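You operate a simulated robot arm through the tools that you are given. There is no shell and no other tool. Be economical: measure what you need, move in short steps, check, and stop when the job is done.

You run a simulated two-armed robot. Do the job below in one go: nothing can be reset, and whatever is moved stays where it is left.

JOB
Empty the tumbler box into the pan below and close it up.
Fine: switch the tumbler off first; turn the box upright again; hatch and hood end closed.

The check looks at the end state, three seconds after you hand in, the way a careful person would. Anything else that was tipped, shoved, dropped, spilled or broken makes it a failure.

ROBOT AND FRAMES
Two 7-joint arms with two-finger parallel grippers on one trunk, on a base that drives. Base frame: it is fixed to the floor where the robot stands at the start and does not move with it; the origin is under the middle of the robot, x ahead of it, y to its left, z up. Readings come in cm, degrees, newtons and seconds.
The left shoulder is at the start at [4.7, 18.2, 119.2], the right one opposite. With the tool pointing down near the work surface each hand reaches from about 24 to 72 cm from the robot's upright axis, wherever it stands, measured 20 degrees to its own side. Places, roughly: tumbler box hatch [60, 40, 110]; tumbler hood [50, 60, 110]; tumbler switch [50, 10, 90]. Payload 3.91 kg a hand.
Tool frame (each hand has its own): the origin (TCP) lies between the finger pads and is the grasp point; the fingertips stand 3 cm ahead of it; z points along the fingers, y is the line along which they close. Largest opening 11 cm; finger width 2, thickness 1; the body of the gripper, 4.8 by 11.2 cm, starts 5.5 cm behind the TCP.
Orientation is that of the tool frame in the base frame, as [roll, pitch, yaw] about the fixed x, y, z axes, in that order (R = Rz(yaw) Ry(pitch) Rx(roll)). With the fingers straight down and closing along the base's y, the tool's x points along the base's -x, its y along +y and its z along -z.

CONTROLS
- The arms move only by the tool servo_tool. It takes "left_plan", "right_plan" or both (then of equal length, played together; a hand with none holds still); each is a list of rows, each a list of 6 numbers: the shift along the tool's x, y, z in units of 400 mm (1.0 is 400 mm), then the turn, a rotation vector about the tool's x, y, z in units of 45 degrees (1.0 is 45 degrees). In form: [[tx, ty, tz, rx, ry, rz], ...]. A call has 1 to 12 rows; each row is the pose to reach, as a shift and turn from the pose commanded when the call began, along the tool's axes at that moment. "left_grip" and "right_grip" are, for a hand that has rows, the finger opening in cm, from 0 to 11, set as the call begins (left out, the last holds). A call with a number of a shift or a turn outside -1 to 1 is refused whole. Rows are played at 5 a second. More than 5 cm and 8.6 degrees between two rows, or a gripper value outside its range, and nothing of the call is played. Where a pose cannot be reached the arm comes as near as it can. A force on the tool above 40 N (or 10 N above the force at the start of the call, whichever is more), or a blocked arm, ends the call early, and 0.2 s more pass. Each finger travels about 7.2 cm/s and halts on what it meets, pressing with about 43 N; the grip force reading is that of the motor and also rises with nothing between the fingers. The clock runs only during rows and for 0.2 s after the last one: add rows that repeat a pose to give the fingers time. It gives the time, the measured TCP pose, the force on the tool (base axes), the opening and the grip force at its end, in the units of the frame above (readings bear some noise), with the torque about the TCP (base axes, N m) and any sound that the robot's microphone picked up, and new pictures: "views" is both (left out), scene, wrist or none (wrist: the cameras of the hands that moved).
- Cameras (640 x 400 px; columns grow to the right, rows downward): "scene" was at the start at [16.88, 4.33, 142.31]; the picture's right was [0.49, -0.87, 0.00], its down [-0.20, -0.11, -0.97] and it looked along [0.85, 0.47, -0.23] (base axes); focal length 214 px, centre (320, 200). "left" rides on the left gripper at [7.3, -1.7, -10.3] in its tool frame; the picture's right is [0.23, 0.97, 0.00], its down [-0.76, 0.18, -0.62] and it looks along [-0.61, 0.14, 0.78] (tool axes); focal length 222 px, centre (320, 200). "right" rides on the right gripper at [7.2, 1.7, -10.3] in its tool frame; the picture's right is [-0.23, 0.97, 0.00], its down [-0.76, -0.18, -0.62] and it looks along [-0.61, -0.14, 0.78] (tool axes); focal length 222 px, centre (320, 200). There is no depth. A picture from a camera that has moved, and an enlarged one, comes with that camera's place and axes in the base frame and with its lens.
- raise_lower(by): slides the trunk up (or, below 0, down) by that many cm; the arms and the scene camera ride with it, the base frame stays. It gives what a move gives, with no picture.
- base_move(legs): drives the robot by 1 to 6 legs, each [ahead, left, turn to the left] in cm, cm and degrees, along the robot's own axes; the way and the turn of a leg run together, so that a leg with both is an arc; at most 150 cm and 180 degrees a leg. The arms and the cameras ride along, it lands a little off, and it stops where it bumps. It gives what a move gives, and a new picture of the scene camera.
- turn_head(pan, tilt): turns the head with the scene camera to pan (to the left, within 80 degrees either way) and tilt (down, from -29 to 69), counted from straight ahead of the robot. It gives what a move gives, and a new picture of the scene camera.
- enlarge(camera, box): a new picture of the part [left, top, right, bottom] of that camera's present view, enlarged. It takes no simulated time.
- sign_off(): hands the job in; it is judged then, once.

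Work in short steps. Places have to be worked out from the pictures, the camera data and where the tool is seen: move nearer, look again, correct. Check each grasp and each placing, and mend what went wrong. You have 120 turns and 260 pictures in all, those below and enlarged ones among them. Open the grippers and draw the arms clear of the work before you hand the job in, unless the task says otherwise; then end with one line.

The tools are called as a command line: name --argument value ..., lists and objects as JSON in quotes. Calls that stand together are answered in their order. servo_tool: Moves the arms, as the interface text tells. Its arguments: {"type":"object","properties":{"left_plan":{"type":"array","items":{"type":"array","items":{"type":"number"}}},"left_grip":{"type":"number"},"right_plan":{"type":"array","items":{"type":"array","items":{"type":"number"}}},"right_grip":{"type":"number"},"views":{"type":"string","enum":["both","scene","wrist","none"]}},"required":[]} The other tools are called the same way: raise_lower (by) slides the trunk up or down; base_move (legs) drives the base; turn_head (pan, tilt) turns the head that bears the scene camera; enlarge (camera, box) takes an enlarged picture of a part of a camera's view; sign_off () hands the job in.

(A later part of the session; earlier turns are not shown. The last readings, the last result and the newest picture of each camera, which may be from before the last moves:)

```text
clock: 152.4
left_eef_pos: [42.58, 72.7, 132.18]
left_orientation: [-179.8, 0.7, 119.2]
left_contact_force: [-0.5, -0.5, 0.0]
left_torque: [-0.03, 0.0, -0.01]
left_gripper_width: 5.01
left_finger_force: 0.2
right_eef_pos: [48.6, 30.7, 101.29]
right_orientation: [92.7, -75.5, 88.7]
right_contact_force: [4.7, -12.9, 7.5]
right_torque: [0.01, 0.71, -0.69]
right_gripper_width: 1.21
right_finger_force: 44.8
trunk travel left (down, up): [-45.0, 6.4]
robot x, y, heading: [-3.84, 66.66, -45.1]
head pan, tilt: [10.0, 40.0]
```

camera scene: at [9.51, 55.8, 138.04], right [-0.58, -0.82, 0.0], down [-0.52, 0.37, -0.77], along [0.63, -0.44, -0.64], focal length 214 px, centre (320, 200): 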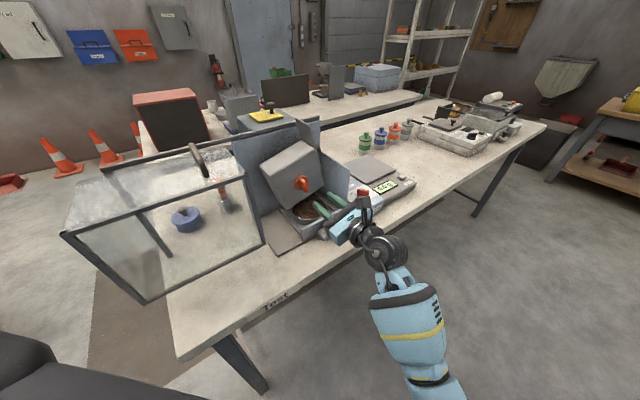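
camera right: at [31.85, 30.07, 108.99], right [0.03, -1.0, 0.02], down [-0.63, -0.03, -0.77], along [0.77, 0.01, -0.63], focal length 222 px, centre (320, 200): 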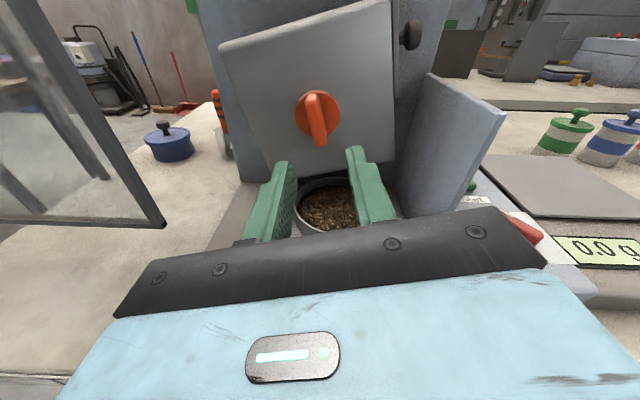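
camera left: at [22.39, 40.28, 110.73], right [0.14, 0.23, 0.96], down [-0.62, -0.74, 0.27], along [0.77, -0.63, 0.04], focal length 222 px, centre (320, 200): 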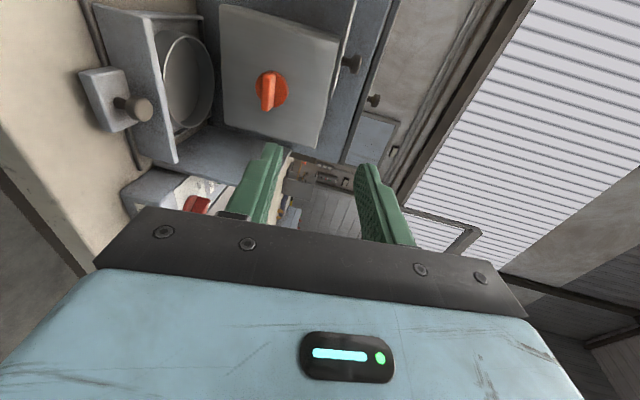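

servo_tool --right_plan '[[0, 0, 0, 0, 0, -0.1], [0, 0, 0, 0, 0, -0.2], [0, 0, 0, 0, 0, -0.3], [0, 0, 0, 0, 0, -0.4], [0, 0, 0, 0, 0, -0.5], [0, 0, 0, 0, 0, -0.6], [0, 0, 0, 0, 0, -0.7], [0, 0, 0, 0, 0, -0.8], [0, 0, 0, 0, 0, -0.9], [0, 0, 0, 0, 0, -1.0], [0, 0, 0, 0, 0, -1.0]]' --views "none"

servo_tool --right_plan '[[0, 0, 0, 0, 0, -0.1], [0, 0, 0, 0, 0, -0.2], [0, 0, 0, 0, 0, -0.3], [0, 0, 0, 0, 0, -0.4], [0, 0, 0, 0, 0, -0.5], [0, 0, 0, 0, 0, -0.6], [0, 0, 0, 0, 0, -0.67], [0, 0, 0, 0, 0, -0.67]]' --views "both"

enlarge --camera "scene" --box '[220, 110, 420, 280]'

```text
clock: 154.8
left_eef_pos: [42.55, 72.52, 132.13]
left_orientation: [-179.9, 0.7, 119.2]
left_contact_force: [-0.9, 0.0, 0.9]
left_torque: [0.01, 0.02, -0.03]
left_gripper_width: 5.0
left_finger_force: 0.0
right_eef_pos: [48.57, 30.52, 101.35]
right_orientation: [90.8, -30.5, 90.9]
right_contact_force: [7.0, -21.1, 8.6]
right_torque: [-0.02, 0.34, -1.63]
right_gripper_width: 1.18
right_finger_force: 45.2
trunk travel left (down, up): [-45.0, 6.4]
robot x, y, heading: [-3.61, 66.78, -45.3]
head pan, tilt: [10.0, 40.0]
```

```text
clock: 156.6
left_eef_pos: [42.37, 72.61, 132.05]
left_orientation: [-179.9, 0.7, 119.2]
left_contact_force: [0.0, -0.8, 1.0]
left_torque: [0.03, -0.02, -0.01]
left_gripper_width: 5.02
left_finger_force: 0.0
right_eef_pos: [48.73, 30.53, 101.58]
right_orientation: [90.6, -0.6, 91.4]
right_contact_force: [5.3, -22.3, 11.1]
right_torque: [-0.13, -0.36, -1.33]
right_gripper_width: 1.16
right_finger_force: 45.0
trunk travel left (down, up): [-45.0, 6.4]
robot x, y, heading: [-3.93, 66.95, -45.3]
head pan, tilt: [10.0, 40.0]
camera scene: at [9.5, 55.55, 138.02], right [-0.58, -0.82, 0.0], down [-0.52, 0.37, -0.77], along [0.63, -0.44, -0.64], focal length 214 px, centre (320, 200)
camera right: at [38.09, 37.55, 103.39], right [0.02, -0.24, 0.97], down [-0.61, -0.77, -0.18], along [0.79, -0.59, -0.16], focal length 222 px, centre (320, 200)
```

scene: 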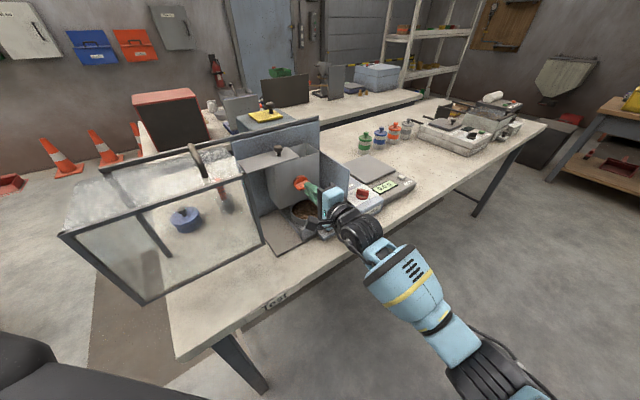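
right: 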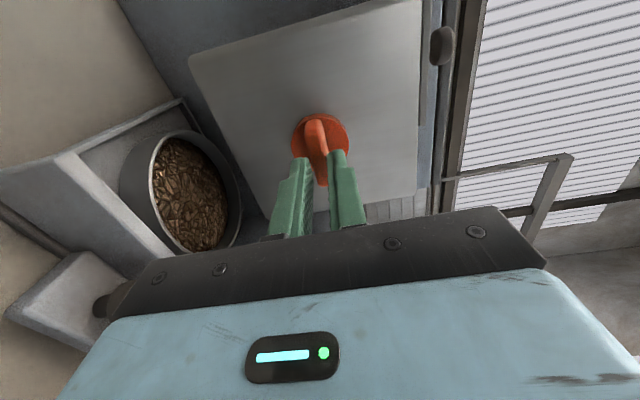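

```text
2.35 times, centred on (320, 195) of scene
camera zoom: at [9.5, 55.55, 138.02], right [-0.58, -0.82, 0.0], down [-0.52, 0.37, -0.77], along [0.63, -0.44, -0.64], focal length 505 px, centre (320, 212)
```

zoom: 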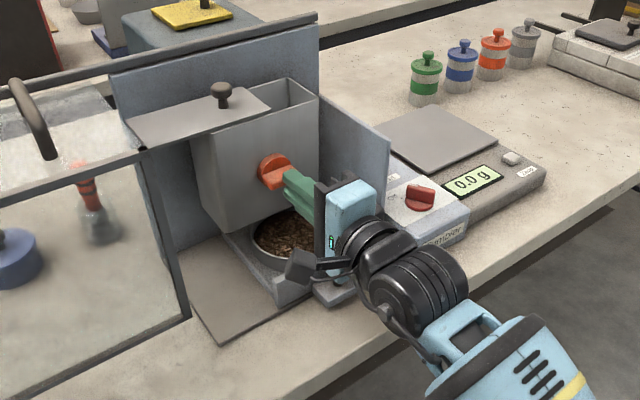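

The box is upright. I release the knob gently and back out.

servo_tool --right_plan '[[0, 0, 0, 0, 0, -0.012], [0, 0, 0, 0, 0, -0.012], [0, 0, 0, 0, 0, -0.012]]' --right_grip 0 --views "none"

servo_tool --right_plan '[[0, 0, 0, 0, 0, 0], [0, 0, 0, 0, 0, 0], [0, 0, -0.02, 0, 0, 0], [0, 0, -0.08, 0, 0, 0], [0, 0, -0.16, 0, 0, 0], [0, 0, -0.25, 0, 0, 0], [0, 0, -0.25, 0, 0, 0]]' --right_grip 4 --views "both"

enlarge --camera "scene" --box '[220, 110, 420, 280]'

```text
clock: 157.4
left_eef_pos: [42.45, 72.6, 132.23]
left_orientation: [-180.0, 0.6, 119.2]
left_contact_force: [0.1, -0.8, 0.0]
left_torque: [0.0, 0.01, 0.01]
left_gripper_width: 5.01
left_finger_force: 0.1
right_eef_pos: [48.69, 30.55, 101.57]
right_orientation: [90.6, -0.1, 91.4]
right_contact_force: [6.8, -22.3, 11.9]
right_torque: [0.02, -0.35, -1.08]
right_gripper_width: 1.17
right_finger_force: 44.7
trunk travel left (down, up): [-45.0, 6.4]
robot x, y, heading: [-4.04, 66.95, -45.2]
head pan, tilt: [10.0, 40.0]
```

```text
clock: 159.0
left_eef_pos: [42.54, 72.9, 132.13]
left_orientation: [-179.9, 0.9, 119.2]
left_contact_force: [0.6, -0.1, 0.6]
left_torque: [0.02, -0.01, -0.01]
left_gripper_width: 4.99
left_finger_force: 0.1
right_eef_pos: [38.69, 30.53, 101.51]
right_orientation: [90.9, 0.1, 91.5]
right_contact_force: [0.3, 0.5, -1.0]
right_torque: [0.0, -0.01, 0.02]
right_gripper_width: 3.99
right_finger_force: 0.0
trunk travel left (down, up): [-45.0, 6.4]
robot x, y, heading: [-3.91, 66.8, -45.3]
head pan, tilt: [10.0, 40.0]
camera scene: at [9.58, 55.82, 138.03], right [-0.58, -0.82, 0.0], down [-0.52, 0.37, -0.77], along [0.62, -0.44, -0.64], focal length 214 px, centre (320, 200)
camera right: at [28.11, 37.57, 103.41], right [0.02, -0.22, 0.97], down [-0.6, -0.78, -0.17], along [0.8, -0.59, -0.15], focal length 222 px, centre (320, 200)
```

scene: 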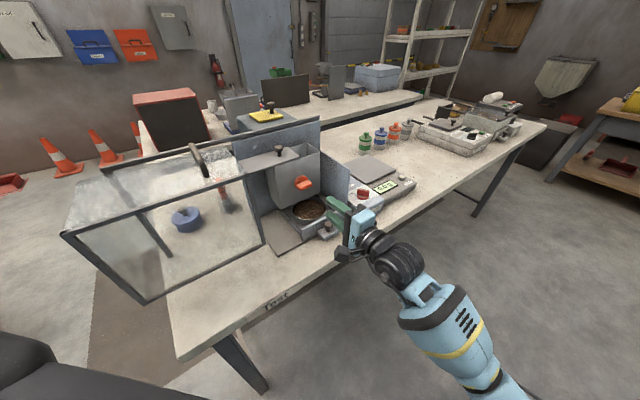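
right: 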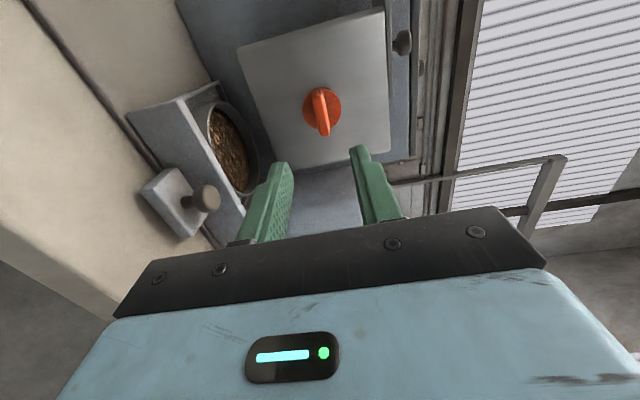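

```text
2.35 times, centred on (320, 195) of scene
camera zoom: at [9.58, 55.82, 138.03], right [-0.58, -0.82, 0.0], down [-0.52, 0.37, -0.77], along [0.62, -0.44, -0.64], focal length 505 px, centre (320, 212)
```

zoom: 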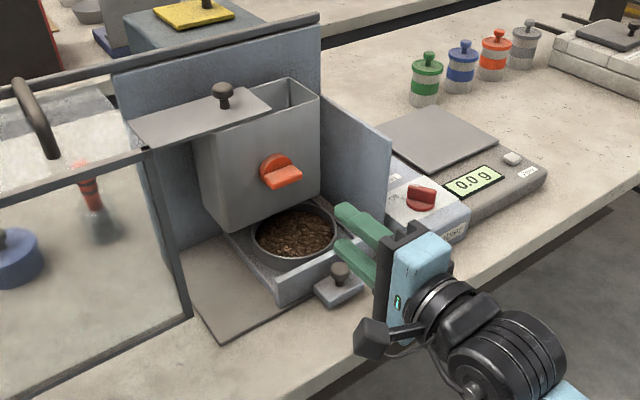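

Everything as wanted: box upright, pan full. Next I back off straight, turn to face the bench, and reposition for hatch and hood.

base_move --legs '[[-28.5, -28.5, 0], [0, 0, 45.3]]'

```text
clock: 164.1
left_eef_pos: [-15.79, 104.11, 132.07]
left_orientation: [-179.8, 0.8, 164.3]
left_contact_force: [-0.3, 0.0, -0.1]
left_torque: [0.0, 0.01, -0.01]
left_gripper_width: 5.01
left_finger_force: 0.0
right_eef_pos: [11.61, 71.55, 101.57]
right_orientation: [90.8, 0.2, 136.6]
right_contact_force: [-0.4, -0.8, -0.2]
right_torque: [0.0, 0.0, 0.0]
right_gripper_width: 3.97
right_finger_force: 0.1
trunk travel left (down, up): [-45.0, 6.4]
robot x, y, heading: [-44.01, 67.47, -0.3]
head pan, tilt: [10.0, 40.0]
camera scene: at [-26.99, 68.45, 138.04], right [0.17, -0.99, 0.0], down [-0.63, -0.11, -0.77], along [0.76, 0.13, -0.64], focal length 214 px, centre (320, 200)
```

scene: 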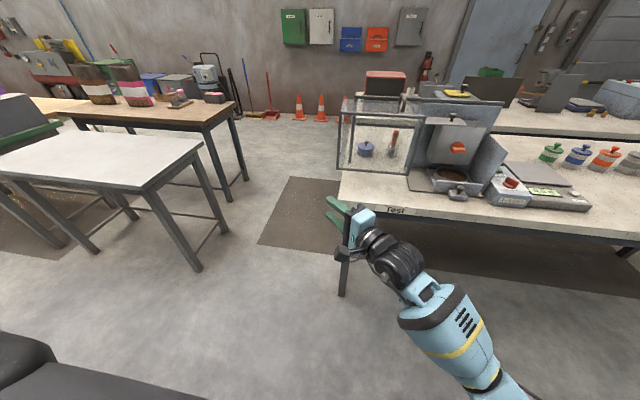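

Now I lift the right hand up and to the right, out of the way.

servo_tool --right_plan '[[-0.03, 0.07, -0.06, 0, 0, 0], [-0.06, 0.14, -0.12, 0, 0, 0], [-0.1, 0.21, -0.18, 0, 0, 0], [-0.13, 0.28, -0.24, 0, 0, 0], [-0.16, 0.35, -0.3, 0, 0, 0], [-0.2, 0.42, -0.36, 0, 0, 0], [-0.23, 0.49, -0.42, 0, 0, 0], [-0.26, 0.56, -0.48, 0, 0, 0], [-0.3, 0.63, -0.54, 0, 0, 0], [-0.33, 0.7, -0.6, 0, 0, 0], [-0.35, 0.76, -0.64, 0, 0, 0], [-0.37, 0.8, -0.68, 0, 0, 0]]' --right_grip 4 --views "scene"

```text
clock: 166.7
left_eef_pos: [-15.91, 103.99, 132.1]
left_orientation: [-179.8, 0.7, 164.3]
left_contact_force: [-0.8, 0.0, 0.8]
left_torque: [0.0, -0.04, -0.05]
left_gripper_width: 5.01
left_finger_force: 0.2
right_eef_pos: [3.95, 41.94, 134.02]
right_orientation: [90.8, 0.1, 136.7]
right_contact_force: [-0.6, -0.3, -0.2]
right_torque: [-0.01, 0.02, 0.01]
right_gripper_width: 4.0
right_finger_force: 0.1
trunk travel left (down, up): [-45.0, 6.4]
robot x, y, heading: [-43.84, 67.07, -0.3]
head pan, tilt: [10.0, 40.0]
camera scene: at [-27.02, 68.41, 138.04], right [0.17, -0.99, 0.0], down [-0.63, -0.11, -0.77], along [0.76, 0.13, -0.64], focal length 214 px, centre (320, 200)
```

scene: 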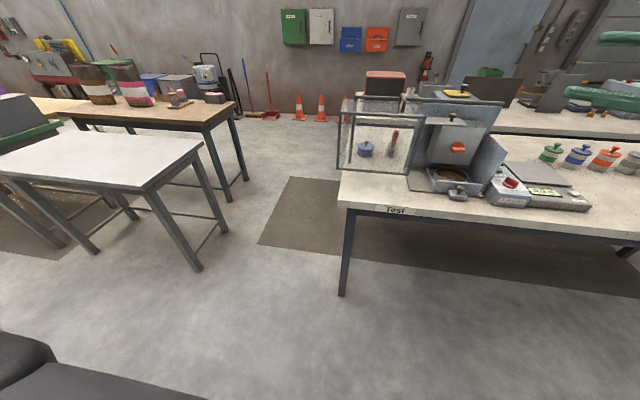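

I strafe right and drive back up to the bench.

base_move --legs '[[0, -49, 0], [41, 0, 0]]'

turn_head --pan 35 --tilt 35

enlarge --camera "scene" --box '[200, 120, 440, 320]'

```text
clock: 173.5
left_eef_pos: [23.55, 55.39, 132.08]
left_orientation: [-179.8, 0.8, 163.9]
left_contact_force: [0.6, -0.2, -0.3]
left_torque: [-0.03, 0.02, 0.01]
left_gripper_width: 5.02
left_finger_force: 0.0
right_eef_pos: [42.87, -6.85, 133.99]
right_orientation: [90.7, 0.1, 136.3]
right_contact_force: [1.1, -0.1, -0.3]
right_torque: [0.0, 0.0, 0.01]
right_gripper_width: 3.99
right_finger_force: 0.1
trunk travel left (down, up): [-45.0, 6.4]
robot x, y, heading: [-5.29, 18.68, -0.5]
head pan, tilt: [10.0, 40.0]
camera scene: at [12.07, 19.78, 138.04], right [0.16, -0.99, 0.0], down [-0.63, -0.1, -0.77], along [0.76, 0.12, -0.64], focal length 214 px, centre (320, 200)
```

scene: 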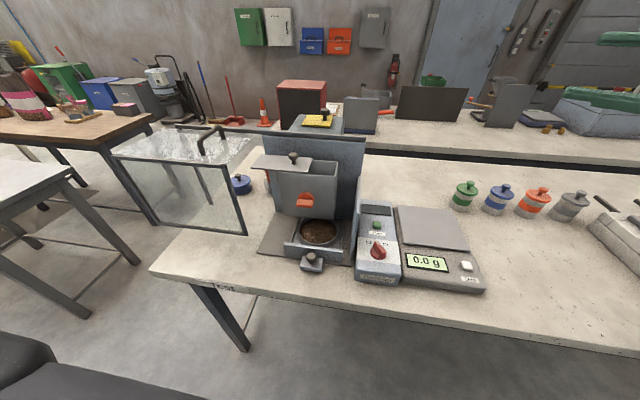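

```text
clock: 174.4
left_eef_pos: [23.43, 55.39, 132.15]
left_orientation: [-179.8, 0.7, 163.8]
left_contact_force: [-0.9, 0.0, 1.2]
left_torque: [-0.01, -0.01, 0.0]
left_gripper_width: 4.99
left_finger_force: 0.1
right_eef_pos: [42.74, -7.0, 133.97]
right_orientation: [90.8, 0.1, 136.2]
right_contact_force: [1.1, 0.3, -0.8]
right_torque: [0.0, -0.04, -0.01]
right_gripper_width: 3.99
right_finger_force: 0.1
trunk travel left (down, up): [-45.0, 6.4]
robot x, y, heading: [-4.63, 18.94, -1.0]
head pan, tilt: [35.0, 35.0]
camera scene: at [10.94, 23.36, 138.8], right [0.56, -0.83, 0.0], down [-0.47, -0.32, -0.82], along [0.68, 0.46, -0.57], focal length 214 px, centre (320, 200)
```

scene: 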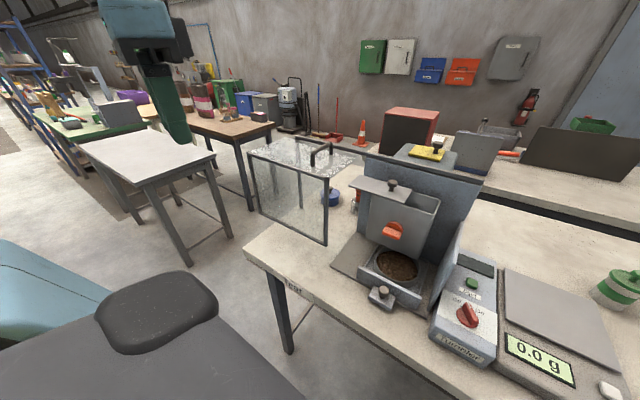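

```text
2.00 times, centred on (320, 220) of scene
camera zoom: at [10.94, 23.36, 138.8], right [0.56, -0.83, 0.0], down [-0.47, -0.32, -0.82], along [0.68, 0.46, -0.57], focal length 429 px, centre (320, 160)
```

zoom: 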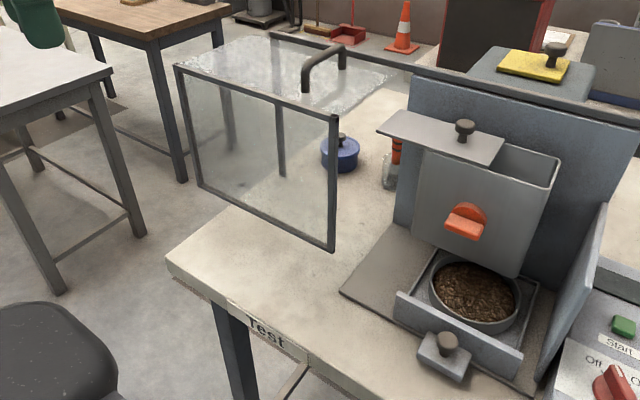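

I bring the left hand over the hatch knob, high enough to clear the hood handle.

servo_tool --left_plan '[[-0.09, -0.02, 0, 0, 0, -0.04], [-0.18, -0.05, 0, 0, 0, -0.08], [-0.28, -0.07, 0, 0, 0, -0.12], [-0.38, -0.09, 0, 0, 0, -0.16], [-0.48, -0.12, 0, 0, 0, -0.2], [-0.58, -0.14, 0, 0, 0, -0.24], [-0.68, -0.17, 0, 0, 0, -0.28], [-0.78, -0.19, 0.02, 0, 0, -0.32], [-0.87, -0.21, 0.06, 0, 0, -0.36], [-0.94, -0.23, 0.1, 0, 0, -0.36], [-0.94, -0.23, 0.1, 0, 0, -0.36]]' --left_grip 5 --views "both"

enlarge --camera "left" --box '[180, 20, 480, 240]'

```text
clock: 176.8
left_eef_pos: [49.44, 42.59, 126.08]
left_orientation: [-179.5, 0.7, -179.9]
left_contact_force: [0.3, -0.3, 0.5]
left_torque: [-0.01, 0.0, 0.02]
left_gripper_width: 5.02
left_finger_force: 0.1
left hand out of reach, approached as far as the arm can: row 7, 8, 9, 10, 11
right_eef_pos: [42.87, -6.93, 133.92]
right_orientation: [90.7, 0.1, 136.4]
right_contact_force: [0.0, 0.2, -0.1]
right_torque: [0.01, -0.02, -0.02]
right_gripper_width: 4.01
right_finger_force: 0.1
trunk travel left (down, up): [-45.0, 6.4]
robot x, y, heading: [-5.55, 18.87, -0.8]
head pan, tilt: [35.0, 35.0]
camera scene: at [10.96, 23.38, 138.8], right [0.56, -0.83, 0.0], down [-0.47, -0.32, -0.82], along [0.68, 0.46, -0.57], focal length 214 px, centre (320, 200)
camera left: at [42.05, 41.04, 136.37], right [-0.23, 0.97, -0.01], down [0.75, 0.18, 0.63], along [0.62, 0.14, -0.78], focal length 222 px, centre (320, 200)
```

scene: 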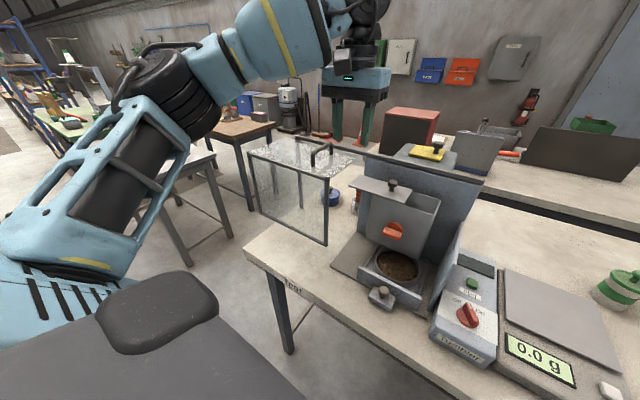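
left: 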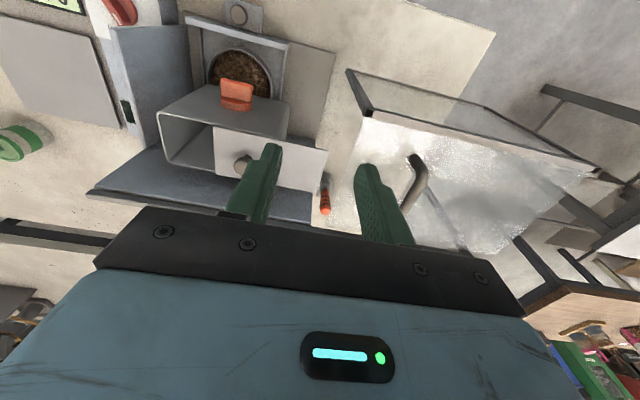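

```text
1.82 times, centred on (330, 130) of left
camera zoom: at [42.05, 41.04, 136.37], right [-0.23, 0.97, -0.01], down [0.75, 0.18, 0.63], along [0.62, 0.14, -0.78], focal length 404 px, centre (302, 327)
```

zoom: 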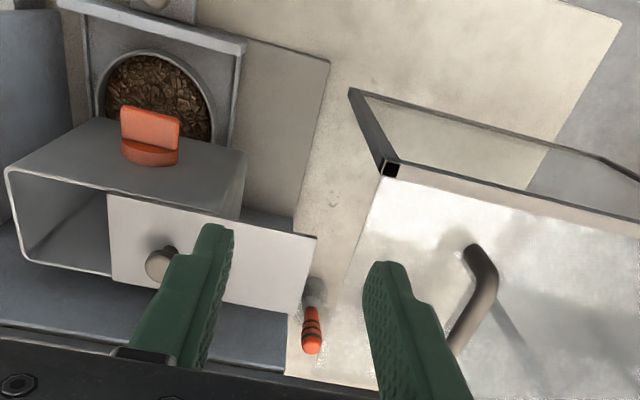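

Out of reach by a few cm; I drive 7 cm closer.

base_move --legs '[[7, 0, 0.8]]'

```text
clock: 177.8
left_eef_pos: [55.94, 43.27, 126.21]
left_orientation: [-179.6, 0.7, -179.2]
left_contact_force: [0.6, -0.5, -0.5]
left_torque: [-0.01, 0.01, 0.02]
left_gripper_width: 5.0
left_finger_force: 0.1
right_eef_pos: [50.07, -6.37, 133.9]
right_orientation: [90.8, 0.2, 137.0]
right_contact_force: [-0.2, 1.6, -0.4]
right_torque: [0.05, 0.05, 0.0]
right_gripper_width: 3.98
right_finger_force: 0.1
trunk travel left (down, up): [-45.0, 6.4]
robot x, y, heading: [1.8, 18.7, 0.2]
head pan, tilt: [35.0, 35.0]
camera scene: at [17.78, 23.53, 138.8], right [0.57, -0.82, 0.0], down [-0.47, -0.33, -0.82], along [0.67, 0.47, -0.57], focal length 214 px, centre (320, 200)
```

scene: 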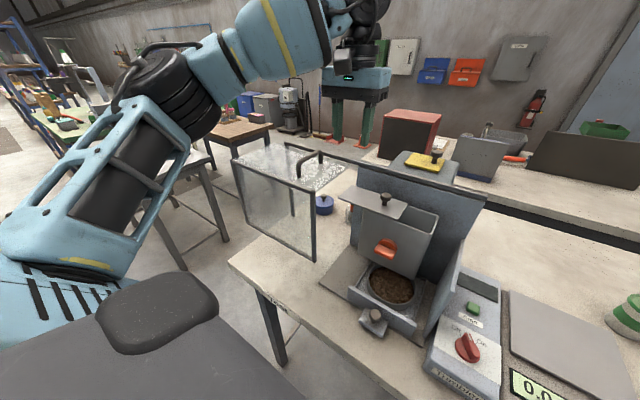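

servo_tool --left_plan '[[0, -0.06, 0, 0, 0, 0], [-0.02, -0.12, 0, 0, 0, 0], [-0.04, -0.18, 0.02, 0, 0, 0], [-0.06, -0.21, 0.06, 0, 0, 0], [-0.06, -0.21, 0.12, 0, 0, 0], [-0.06, -0.21, 0.12, 0, 0, 0]]' --views "both"

enlarge --camera "left" --box '[180, 20, 480, 240]'

enlarge --camera "scene" --box '[320, 120, 480, 260]'

```text
clock: 179.2
left_eef_pos: [54.69, 39.34, 120.78]
left_orientation: [-179.6, 0.7, -179.2]
left_contact_force: [0.5, -0.9, 0.5]
left_torque: [0.0, 0.02, 0.01]
left_gripper_width: 5.01
left_finger_force: 0.0
left hand out of reach, approached as far as the arm can: row 1, 2, 3, 4, 5, 6
right_eef_pos: [49.88, -6.31, 133.95]
right_orientation: [90.8, 0.1, 137.0]
right_contact_force: [0.2, 0.0, 0.1]
right_torque: [-0.05, -0.01, 0.01]
right_gripper_width: 3.98
right_finger_force: 0.0
trunk travel left (down, up): [-45.0, 6.4]
robot x, y, heading: [1.7, 18.74, 0.2]
head pan, tilt: [35.0, 35.0]
camera scene: at [17.7, 23.52, 138.81], right [0.57, -0.82, 0.0], down [-0.47, -0.33, -0.82], along [0.67, 0.47, -0.57], focal length 214 px, centre (320, 200)
camera left: at [47.16, 37.68, 131.12], right [-0.24, 0.97, -0.01], down [0.75, 0.19, 0.63], along [0.61, 0.15, -0.78], focal length 222 px, centre (320, 200)
```

scene: 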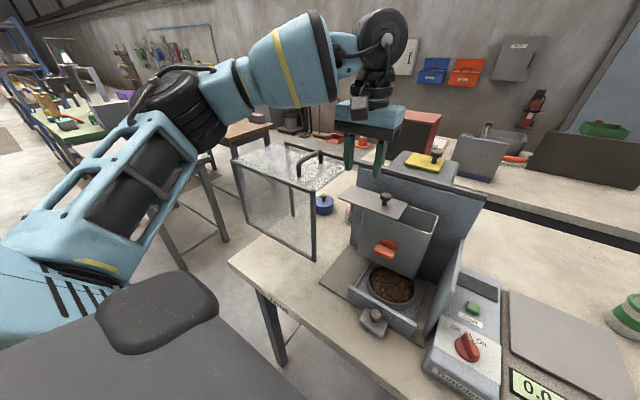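
left: 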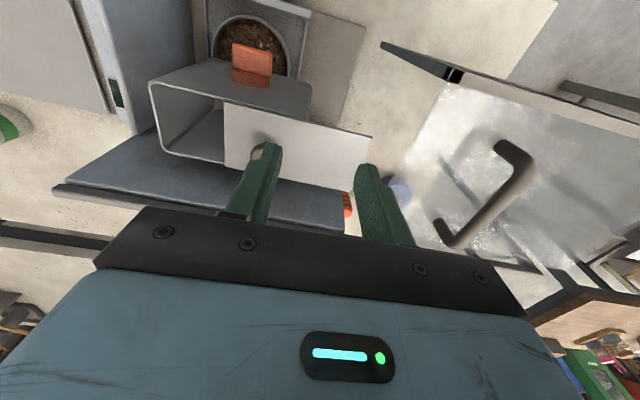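

```text
1.82 times, centred on (330, 130) of left
camera zoom: at [47.16, 37.68, 131.12], right [-0.24, 0.97, -0.01], down [0.75, 0.19, 0.63], along [0.61, 0.15, -0.78], focal length 404 px, centre (302, 327)
```

zoom: 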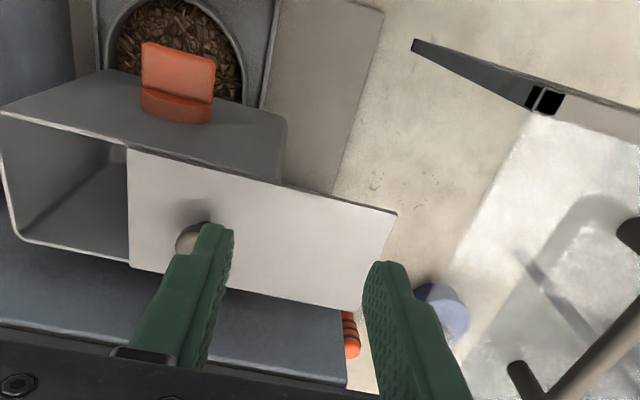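

```text
2.86 times, centred on (400, 190) of scene
camera zoom: at [17.7, 23.52, 138.81], right [0.57, -0.82, 0.0], down [-0.47, -0.33, -0.82], along [0.67, 0.47, -0.57], focal length 613 px, centre (91, 229)
```

zoom: 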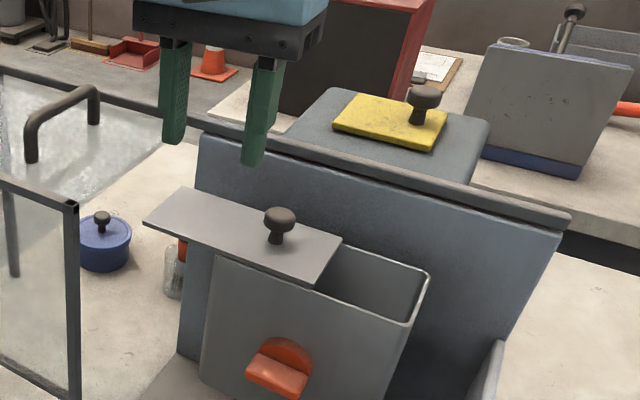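

The arm's sideways reach is limited; I use the base: 4 cm ahead and 4.5 cm right.

base_move --legs '[[3.5, -4.5, 0]]'

servo_tool --left_plan '[[0, 0, 0.05, 0, 0, 0.1], [0, 0, 0.05, 0, 0, 0.1]]' --views "both"

enlarge --camera "left" --box '[180, 20, 480, 240]'

```text
clock: 180.3
left_eef_pos: [58.08, 34.77, 120.86]
left_orientation: [-179.7, 0.7, -179.3]
left_contact_force: [0.6, 0.5, 0.0]
left_torque: [0.0, 0.0, 0.01]
left_gripper_width: 5.0
left_finger_force: 0.0
right_eef_pos: [53.38, -10.92, 133.99]
right_orientation: [90.9, 0.2, 137.0]
right_contact_force: [-0.1, -0.7, -1.0]
right_torque: [0.02, -0.02, 0.01]
right_gripper_width: 4.01
right_finger_force: 0.1
trunk travel left (down, up): [-45.0, 6.4]
robot x, y, heading: [5.02, 14.2, -0.1]
head pan, tilt: [35.0, 35.0]
camera scene: at [21.26, 19.07, 138.8], right [0.57, -0.82, 0.0], down [-0.47, -0.33, -0.82], along [0.67, 0.47, -0.57], focal length 214 px, centre (320, 200)
```

scene: 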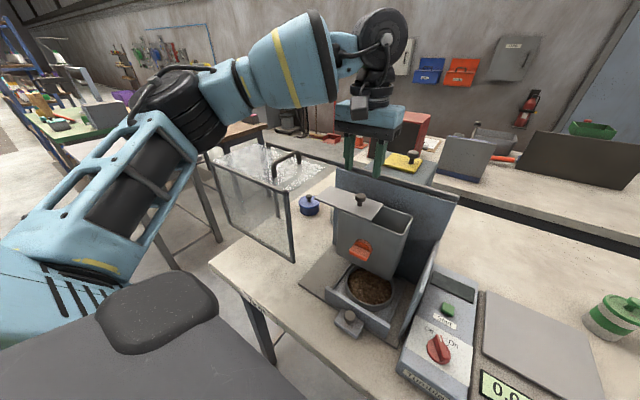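

```text
clock: 180.9
left_eef_pos: [58.05, 34.84, 118.89]
left_orientation: [-179.6, 0.7, 176.1]
left_contact_force: [-0.5, 0.3, 0.3]
left_torque: [0.0, 0.0, 0.02]
left_gripper_width: 5.01
left_finger_force: 0.1
right_eef_pos: [53.33, -10.88, 133.83]
right_orientation: [90.8, 0.1, 136.8]
right_contact_force: [0.6, 0.0, -0.4]
right_torque: [-0.01, 0.01, 0.03]
right_gripper_width: 4.0
right_finger_force: 0.1
trunk travel left (down, up): [-45.0, 6.4]
robot x, y, heading: [5.35, 14.25, -0.2]
head pan, tilt: [35.0, 35.0]
camera scene: at [21.28, 19.03, 138.79], right [0.57, -0.82, 0.0], down [-0.47, -0.33, -0.82], along [0.67, 0.47, -0.57], focal length 214 px, centre (320, 200)
camera left: at [50.64, 33.8, 129.04], right [-0.16, 0.99, -0.01], down [0.76, 0.13, 0.63], along [0.62, 0.1, -0.77], focal length 222 px, centre (320, 200)
```

scene: 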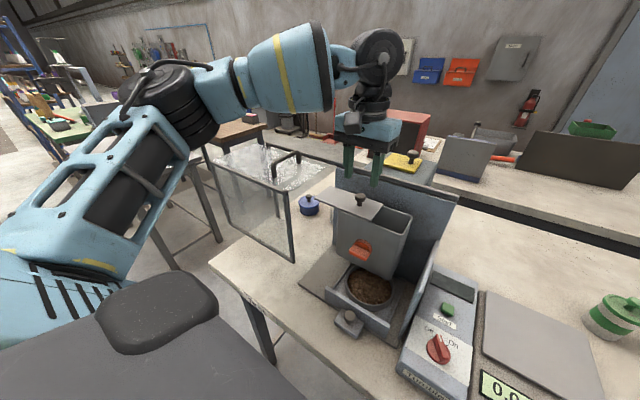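
left: 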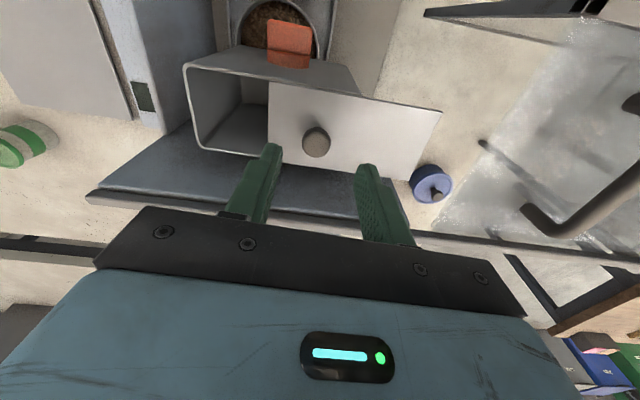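

```text
1.82 times, centred on (330, 130) of left
camera zoom: at [50.64, 33.8, 129.04], right [-0.16, 0.99, -0.01], down [0.76, 0.13, 0.63], along [0.62, 0.1, -0.77], focal length 404 px, centre (302, 327)
```

zoom: 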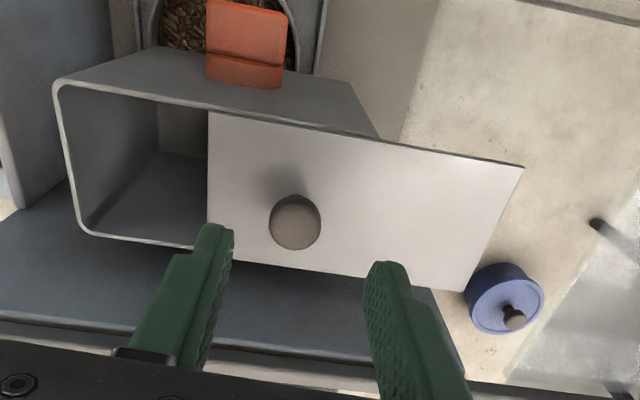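

The box is empty and the hand sits right over the hatch knob. I lower 4.2 cm and close on the knob.

servo_tool --left_plan '[[0, 0, 0.04, 0, 0, 0], [0, 0, 0.08, 0, 0, 0], [0, 0, 0.095, 0, 0, 0], [0, 0, 0.105, 0, 0, 0], [0, 0, 0.105, 0, 0, 0]]' --views "none"

servo_tool --left_plan '[[0, 0, 0, 0, 0, 0], [0, 0, 0, 0, 0, 0], [0, 0, 0, 0, 0, 0], [0, 0, 0, 0, 0, 0]]' --left_grip 0 --views "both"

enlarge --camera "scene" --box '[290, 130, 450, 270]'

```text
clock: 182.1
left_eef_pos: [58.26, 34.9, 114.54]
left_orientation: [-179.7, 0.7, 176.2]
left_contact_force: [-0.3, -0.7, 0.4]
left_torque: [-0.02, 0.03, 0.01]
left_gripper_width: 4.99
left_finger_force: 0.0
right_eef_pos: [53.34, -10.78, 134.02]
right_orientation: [90.8, 0.2, 136.8]
right_contact_force: [0.7, 0.2, -0.5]
right_torque: [0.01, -0.01, 0.01]
right_gripper_width: 4.0
right_finger_force: 0.1
trunk travel left (down, up): [-45.0, 6.4]
robot x, y, heading: [4.88, 14.14, 0.2]
head pan, tilt: [35.0, 35.0]
```

```text
clock: 183.1
left_eef_pos: [58.27, 34.93, 114.56]
left_orientation: [-179.6, 0.7, 176.1]
left_contact_force: [-0.4, 0.0, -0.1]
left_torque: [0.02, -0.09, -0.08]
left_gripper_width: 2.29
left_finger_force: 45.3
right_eef_pos: [53.43, -10.86, 133.98]
right_orientation: [90.9, 0.2, 137.0]
right_contact_force: [-0.5, -0.6, -0.3]
right_torque: [-0.01, 0.01, 0.0]
right_gripper_width: 4.0
right_finger_force: 0.0
trunk travel left (down, up): [-45.0, 6.4]
robot x, y, heading: [5.58, 14.29, 0.2]
head pan, tilt: [35.0, 35.0]
camera scene: at [21.24, 19.08, 138.8], right [0.57, -0.82, 0.0], down [-0.47, -0.33, -0.82], along [0.67, 0.47, -0.57], focal length 214 px, centre (320, 200)
camera left: at [50.68, 33.78, 124.86], right [-0.16, 0.99, -0.01], down [0.76, 0.13, 0.63], along [0.62, 0.1, -0.78], focal length 222 px, centre (320, 200)
```

scene: 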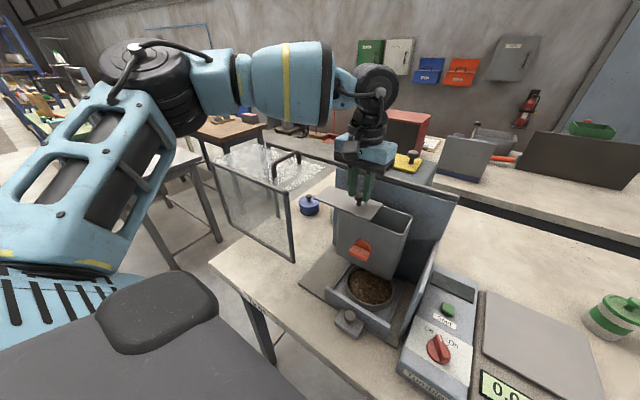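
left: 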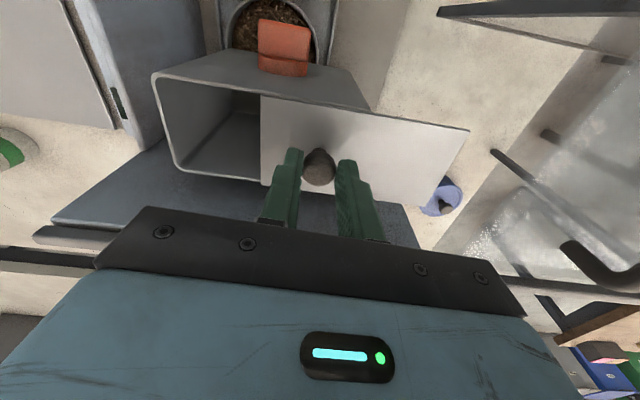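

```text
2.86 times, centred on (370, 200) of scene
camera zoom: at [21.24, 19.08, 138.8], right [0.57, -0.82, 0.0], down [-0.47, -0.33, -0.82], along [0.67, 0.47, -0.57], focal length 613 px, centre (177, 200)
```

zoom: 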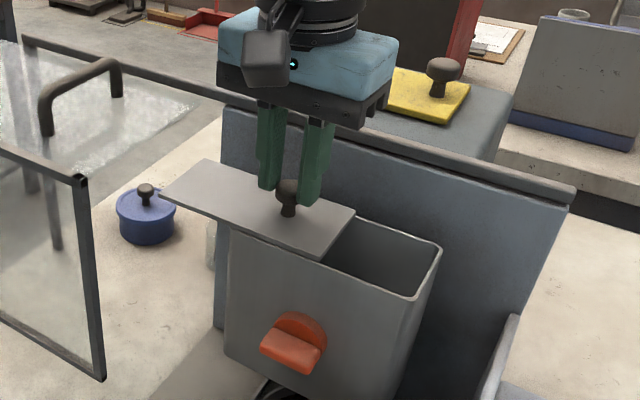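

Knob gripped. I slide the hatch toward −y, first 3 cm.

servo_tool --left_plan '[[-0.001, -0.02, 0, 0, 0, 0], [-0.003, -0.04, 0, 0, 0, 0], [-0.004, -0.06, 0, 0, 0, 0], [-0.005, -0.075, 0, 0, 0, 0], [-0.005, -0.075, 0, 0, 0, 0]]' --views "wrist"

```text
clock: 184.3
left_eef_pos: [58.2, 32.15, 114.59]
left_orientation: [-179.6, 0.6, 176.4]
left_contact_force: [-6.2, -0.5, -11.9]
left_torque: [0.06, -0.05, -0.19]
left_gripper_width: 2.29
left_finger_force: 45.4
left hand out of reach, approached as far as the arm can: row 4
right_eef_pos: [53.33, -10.84, 134.01]
right_orientation: [90.8, 0.2, 136.8]
right_contact_force: [0.5, -1.0, -0.4]
right_torque: [0.02, 0.01, 0.02]
right_gripper_width: 3.99
right_finger_force: 0.0
trunk travel left (down, up): [-45.0, 6.4]
robot x, y, heading: [5.23, 14.16, -0.2]
head pan, tilt: [35.0, 35.0]
camera left: at [50.72, 31.05, 124.9], right [-0.16, 0.99, -0.01], down [0.77, 0.13, 0.63], along [0.62, 0.1, -0.78], focal length 222 px, centre (320, 200)
```

left: 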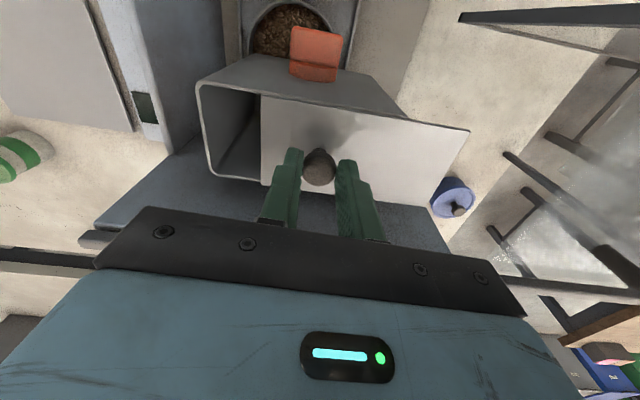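

It slides. I continue another 4.4 cm, letting the hand yaw a little to ease the wrist.

servo_tool --left_plan '[[-0.001, -0.015, 0, 0, 0, 0.06], [-0.002, -0.03, 0, 0, 0, 0.12], [-0.004, -0.05, 0, 0, 0, 0.18], [-0.006, -0.07, 0, 0, 0, 0.24], [-0.007, -0.09, 0, 0, 0, 0.3], [-0.008, -0.11, 0, 0, 0, 0.33], [-0.008, -0.115, 0, 0, 0, 0.33]]' --views "both"

enlarge --camera "scene" --box '[290, 130, 450, 270]'

```text
clock: 185.9
left_eef_pos: [58.65, 32.75, 115.3]
left_orientation: [-179.8, 1.1, 161.4]
left_contact_force: [1.7, 0.7, 11.1]
left_torque: [0.0, 0.06, 0.03]
left_gripper_width: 0.0
left_finger_force: 37.8
left hand out of reach, approached as far as the arm can: row 1, 2, 3, 4, 5, 6, 7
right_eef_pos: [53.33, -10.77, 134.1]
right_orientation: [90.9, 0.2, 136.9]
right_contact_force: [0.0, 0.0, -0.1]
right_torque: [-0.02, 0.01, 0.0]
right_gripper_width: 4.01
right_finger_force: 0.1
trunk travel left (down, up): [-45.0, 6.4]
robot x, y, heading: [5.42, 14.38, -0.1]
head pan, tilt: [35.0, 35.0]
camera scene: at [21.17, 19.08, 138.82], right [0.57, -0.82, 0.0], down [-0.47, -0.33, -0.82], along [0.67, 0.47, -0.57], focal length 214 px, centre (320, 200)
camera left: at [51.16, 33.57, 125.5], right [0.1, 1.0, -0.01], down [0.77, -0.07, 0.64], along [0.63, -0.07, -0.77], focal length 222 px, centre (320, 200)
```

scene: 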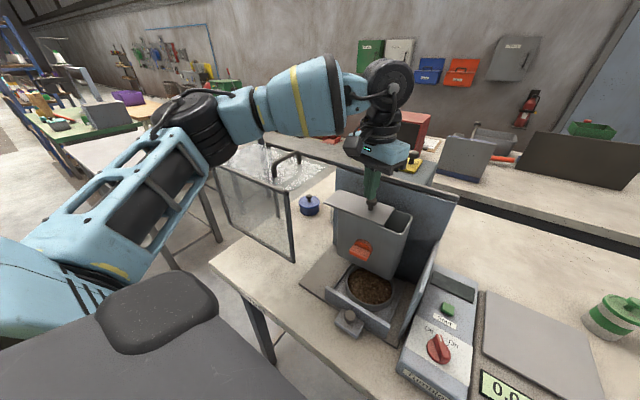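
left: 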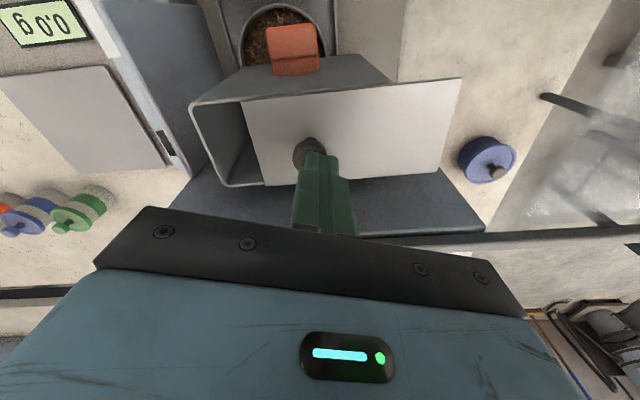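

```text
2.86 times, centred on (370, 200) of scene
camera zoom: at [21.17, 19.08, 138.82], right [0.57, -0.82, 0.0], down [-0.47, -0.33, -0.82], along [0.67, 0.47, -0.57], focal length 613 px, centre (177, 200)
```

zoom: 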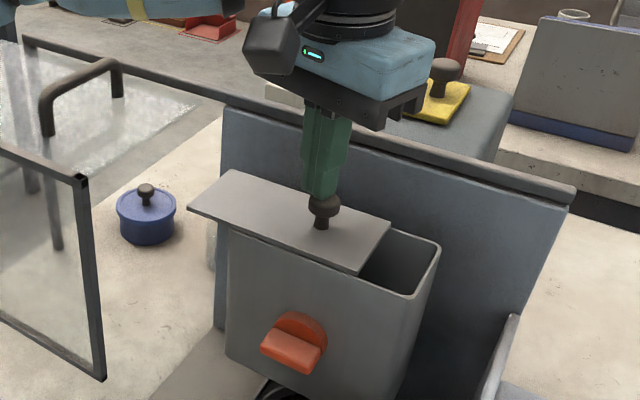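

The fingers slipped off after ~3 cm since the arm can't go further inward. I lift, then shift the base 10 cm to the right for room.

servo_tool --left_plan '[[0, 0.0, -0.06, 0, 0, 0], [0, 0.0, -0.15, 0, 0, 0], [0, 0, -0.22, 0, 0, 0], [0, 0, -0.22, 0, 0, 0]]' --views "none"

base_move --legs '[[0, -11, 0]]'

```text
clock: 186.9
left_eef_pos: [57.04, 34.74, 123.61]
left_orientation: [-179.9, 0.8, 161.5]
left_contact_force: [-0.6, -0.1, -0.9]
left_torque: [-0.02, -0.02, 0.0]
left_gripper_width: 0.0
left_finger_force: 38.0
left hand out of reach, approached as far as the arm can: row 1, 2, 3, 4
right_eef_pos: [53.4, -10.78, 133.89]
right_orientation: [90.7, 0.2, 136.9]
right_contact_force: [0.1, -0.4, 0.2]
right_torque: [0.02, 0.02, 0.01]
right_gripper_width: 3.99
right_finger_force: 0.0
trunk travel left (down, up): [-45.0, 6.4]
robot x, y, heading: [5.33, 14.02, -0.1]
head pan, tilt: [35.0, 35.0]
```

```text
clock: 188.5
left_eef_pos: [56.94, 24.05, 123.56]
left_orientation: [-179.8, 0.8, 161.5]
left_contact_force: [0.4, -0.2, -0.6]
left_torque: [-0.02, 0.01, -0.01]
left_gripper_width: 0.01
left_finger_force: 37.5
right_eef_pos: [53.36, -21.42, 133.9]
right_orientation: [90.8, 0.1, 137.1]
right_contact_force: [-0.4, -0.6, -0.8]
right_torque: [0.01, 0.04, 0.01]
right_gripper_width: 3.98
right_finger_force: 0.1
trunk travel left (down, up): [-45.0, 6.4]
robot x, y, heading: [5.55, 3.43, -0.1]
head pan, tilt: [35.0, 35.0]
camera scene: at [21.24, 8.36, 138.79], right [0.57, -0.82, 0.0], down [-0.47, -0.33, -0.82], along [0.67, 0.47, -0.57], focal length 214 px, centre (320, 200)
```

scene: 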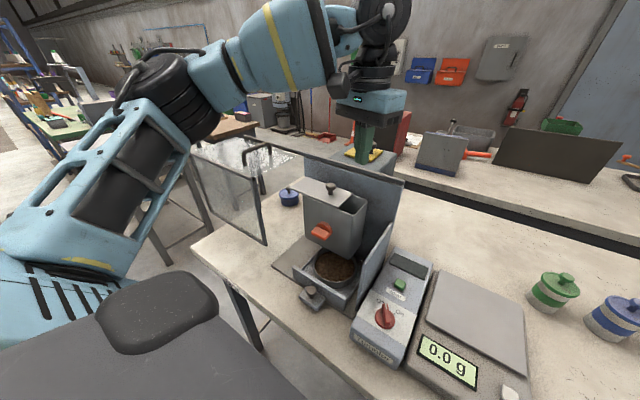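

servo_tool --left_plan '[[0.01, 0.05, 0, 0, 0, -0.1], [0.02, 0.1, 0, 0, 0, -0.2], [0.03, 0.15, 0, 0, 0, -0.3], [0.03, 0.2, 0.03, 0, 0, -0.41], [0.03, 0.2, 0.06, 0, 0, -0.41], [0.03, 0.2, 0.06, 0, 0, -0.41]]' --left_grip 5 --views "wrist"

enlarge --camera "left" --box '[180, 20, 480, 240]'

```text
clock: 189.9
left_eef_pos: [58.42, 32.01, 121.29]
left_orientation: [-179.6, 0.6, 179.9]
left_contact_force: [0.6, 0.0, 0.5]
left_torque: [-0.03, 0.0, 0.03]
left_gripper_width: 5.02
left_finger_force: 0.0
right_eef_pos: [53.43, -21.55, 133.96]
right_orientation: [90.9, 0.2, 137.0]
right_contact_force: [0.4, -0.9, -0.2]
right_torque: [-0.01, -0.01, -0.03]
right_gripper_width: 4.01
right_finger_force: 0.0
trunk travel left (down, up): [-45.0, 6.4]
robot x, y, heading: [5.42, 3.6, -0.1]
head pan, tilt: [35.0, 35.0]
camera left: at [50.96, 30.46, 131.57], right [-0.23, 0.97, -0.01], down [0.75, 0.18, 0.63], along [0.62, 0.14, -0.78], focal length 222 px, centre (320, 200)
```

left: 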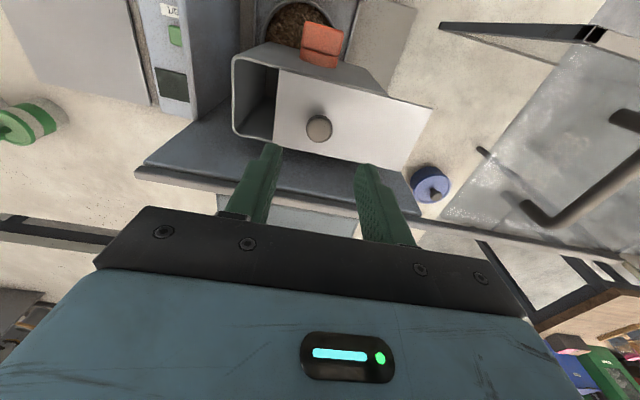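

```text
1.82 times, centred on (330, 130) of left
camera zoom: at [50.96, 30.46, 131.57], right [-0.23, 0.97, -0.01], down [0.75, 0.18, 0.63], along [0.62, 0.14, -0.78], focal length 404 px, centre (302, 327)
```

zoom: 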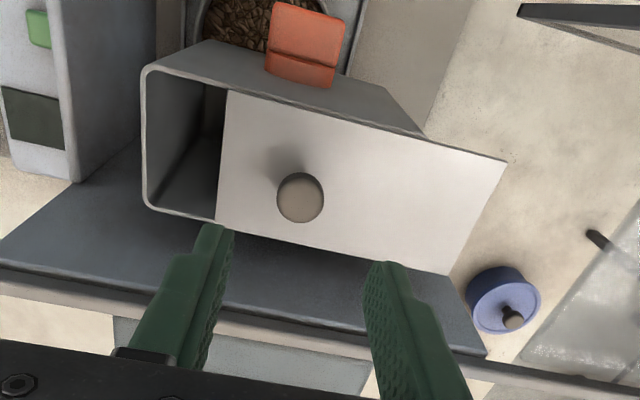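

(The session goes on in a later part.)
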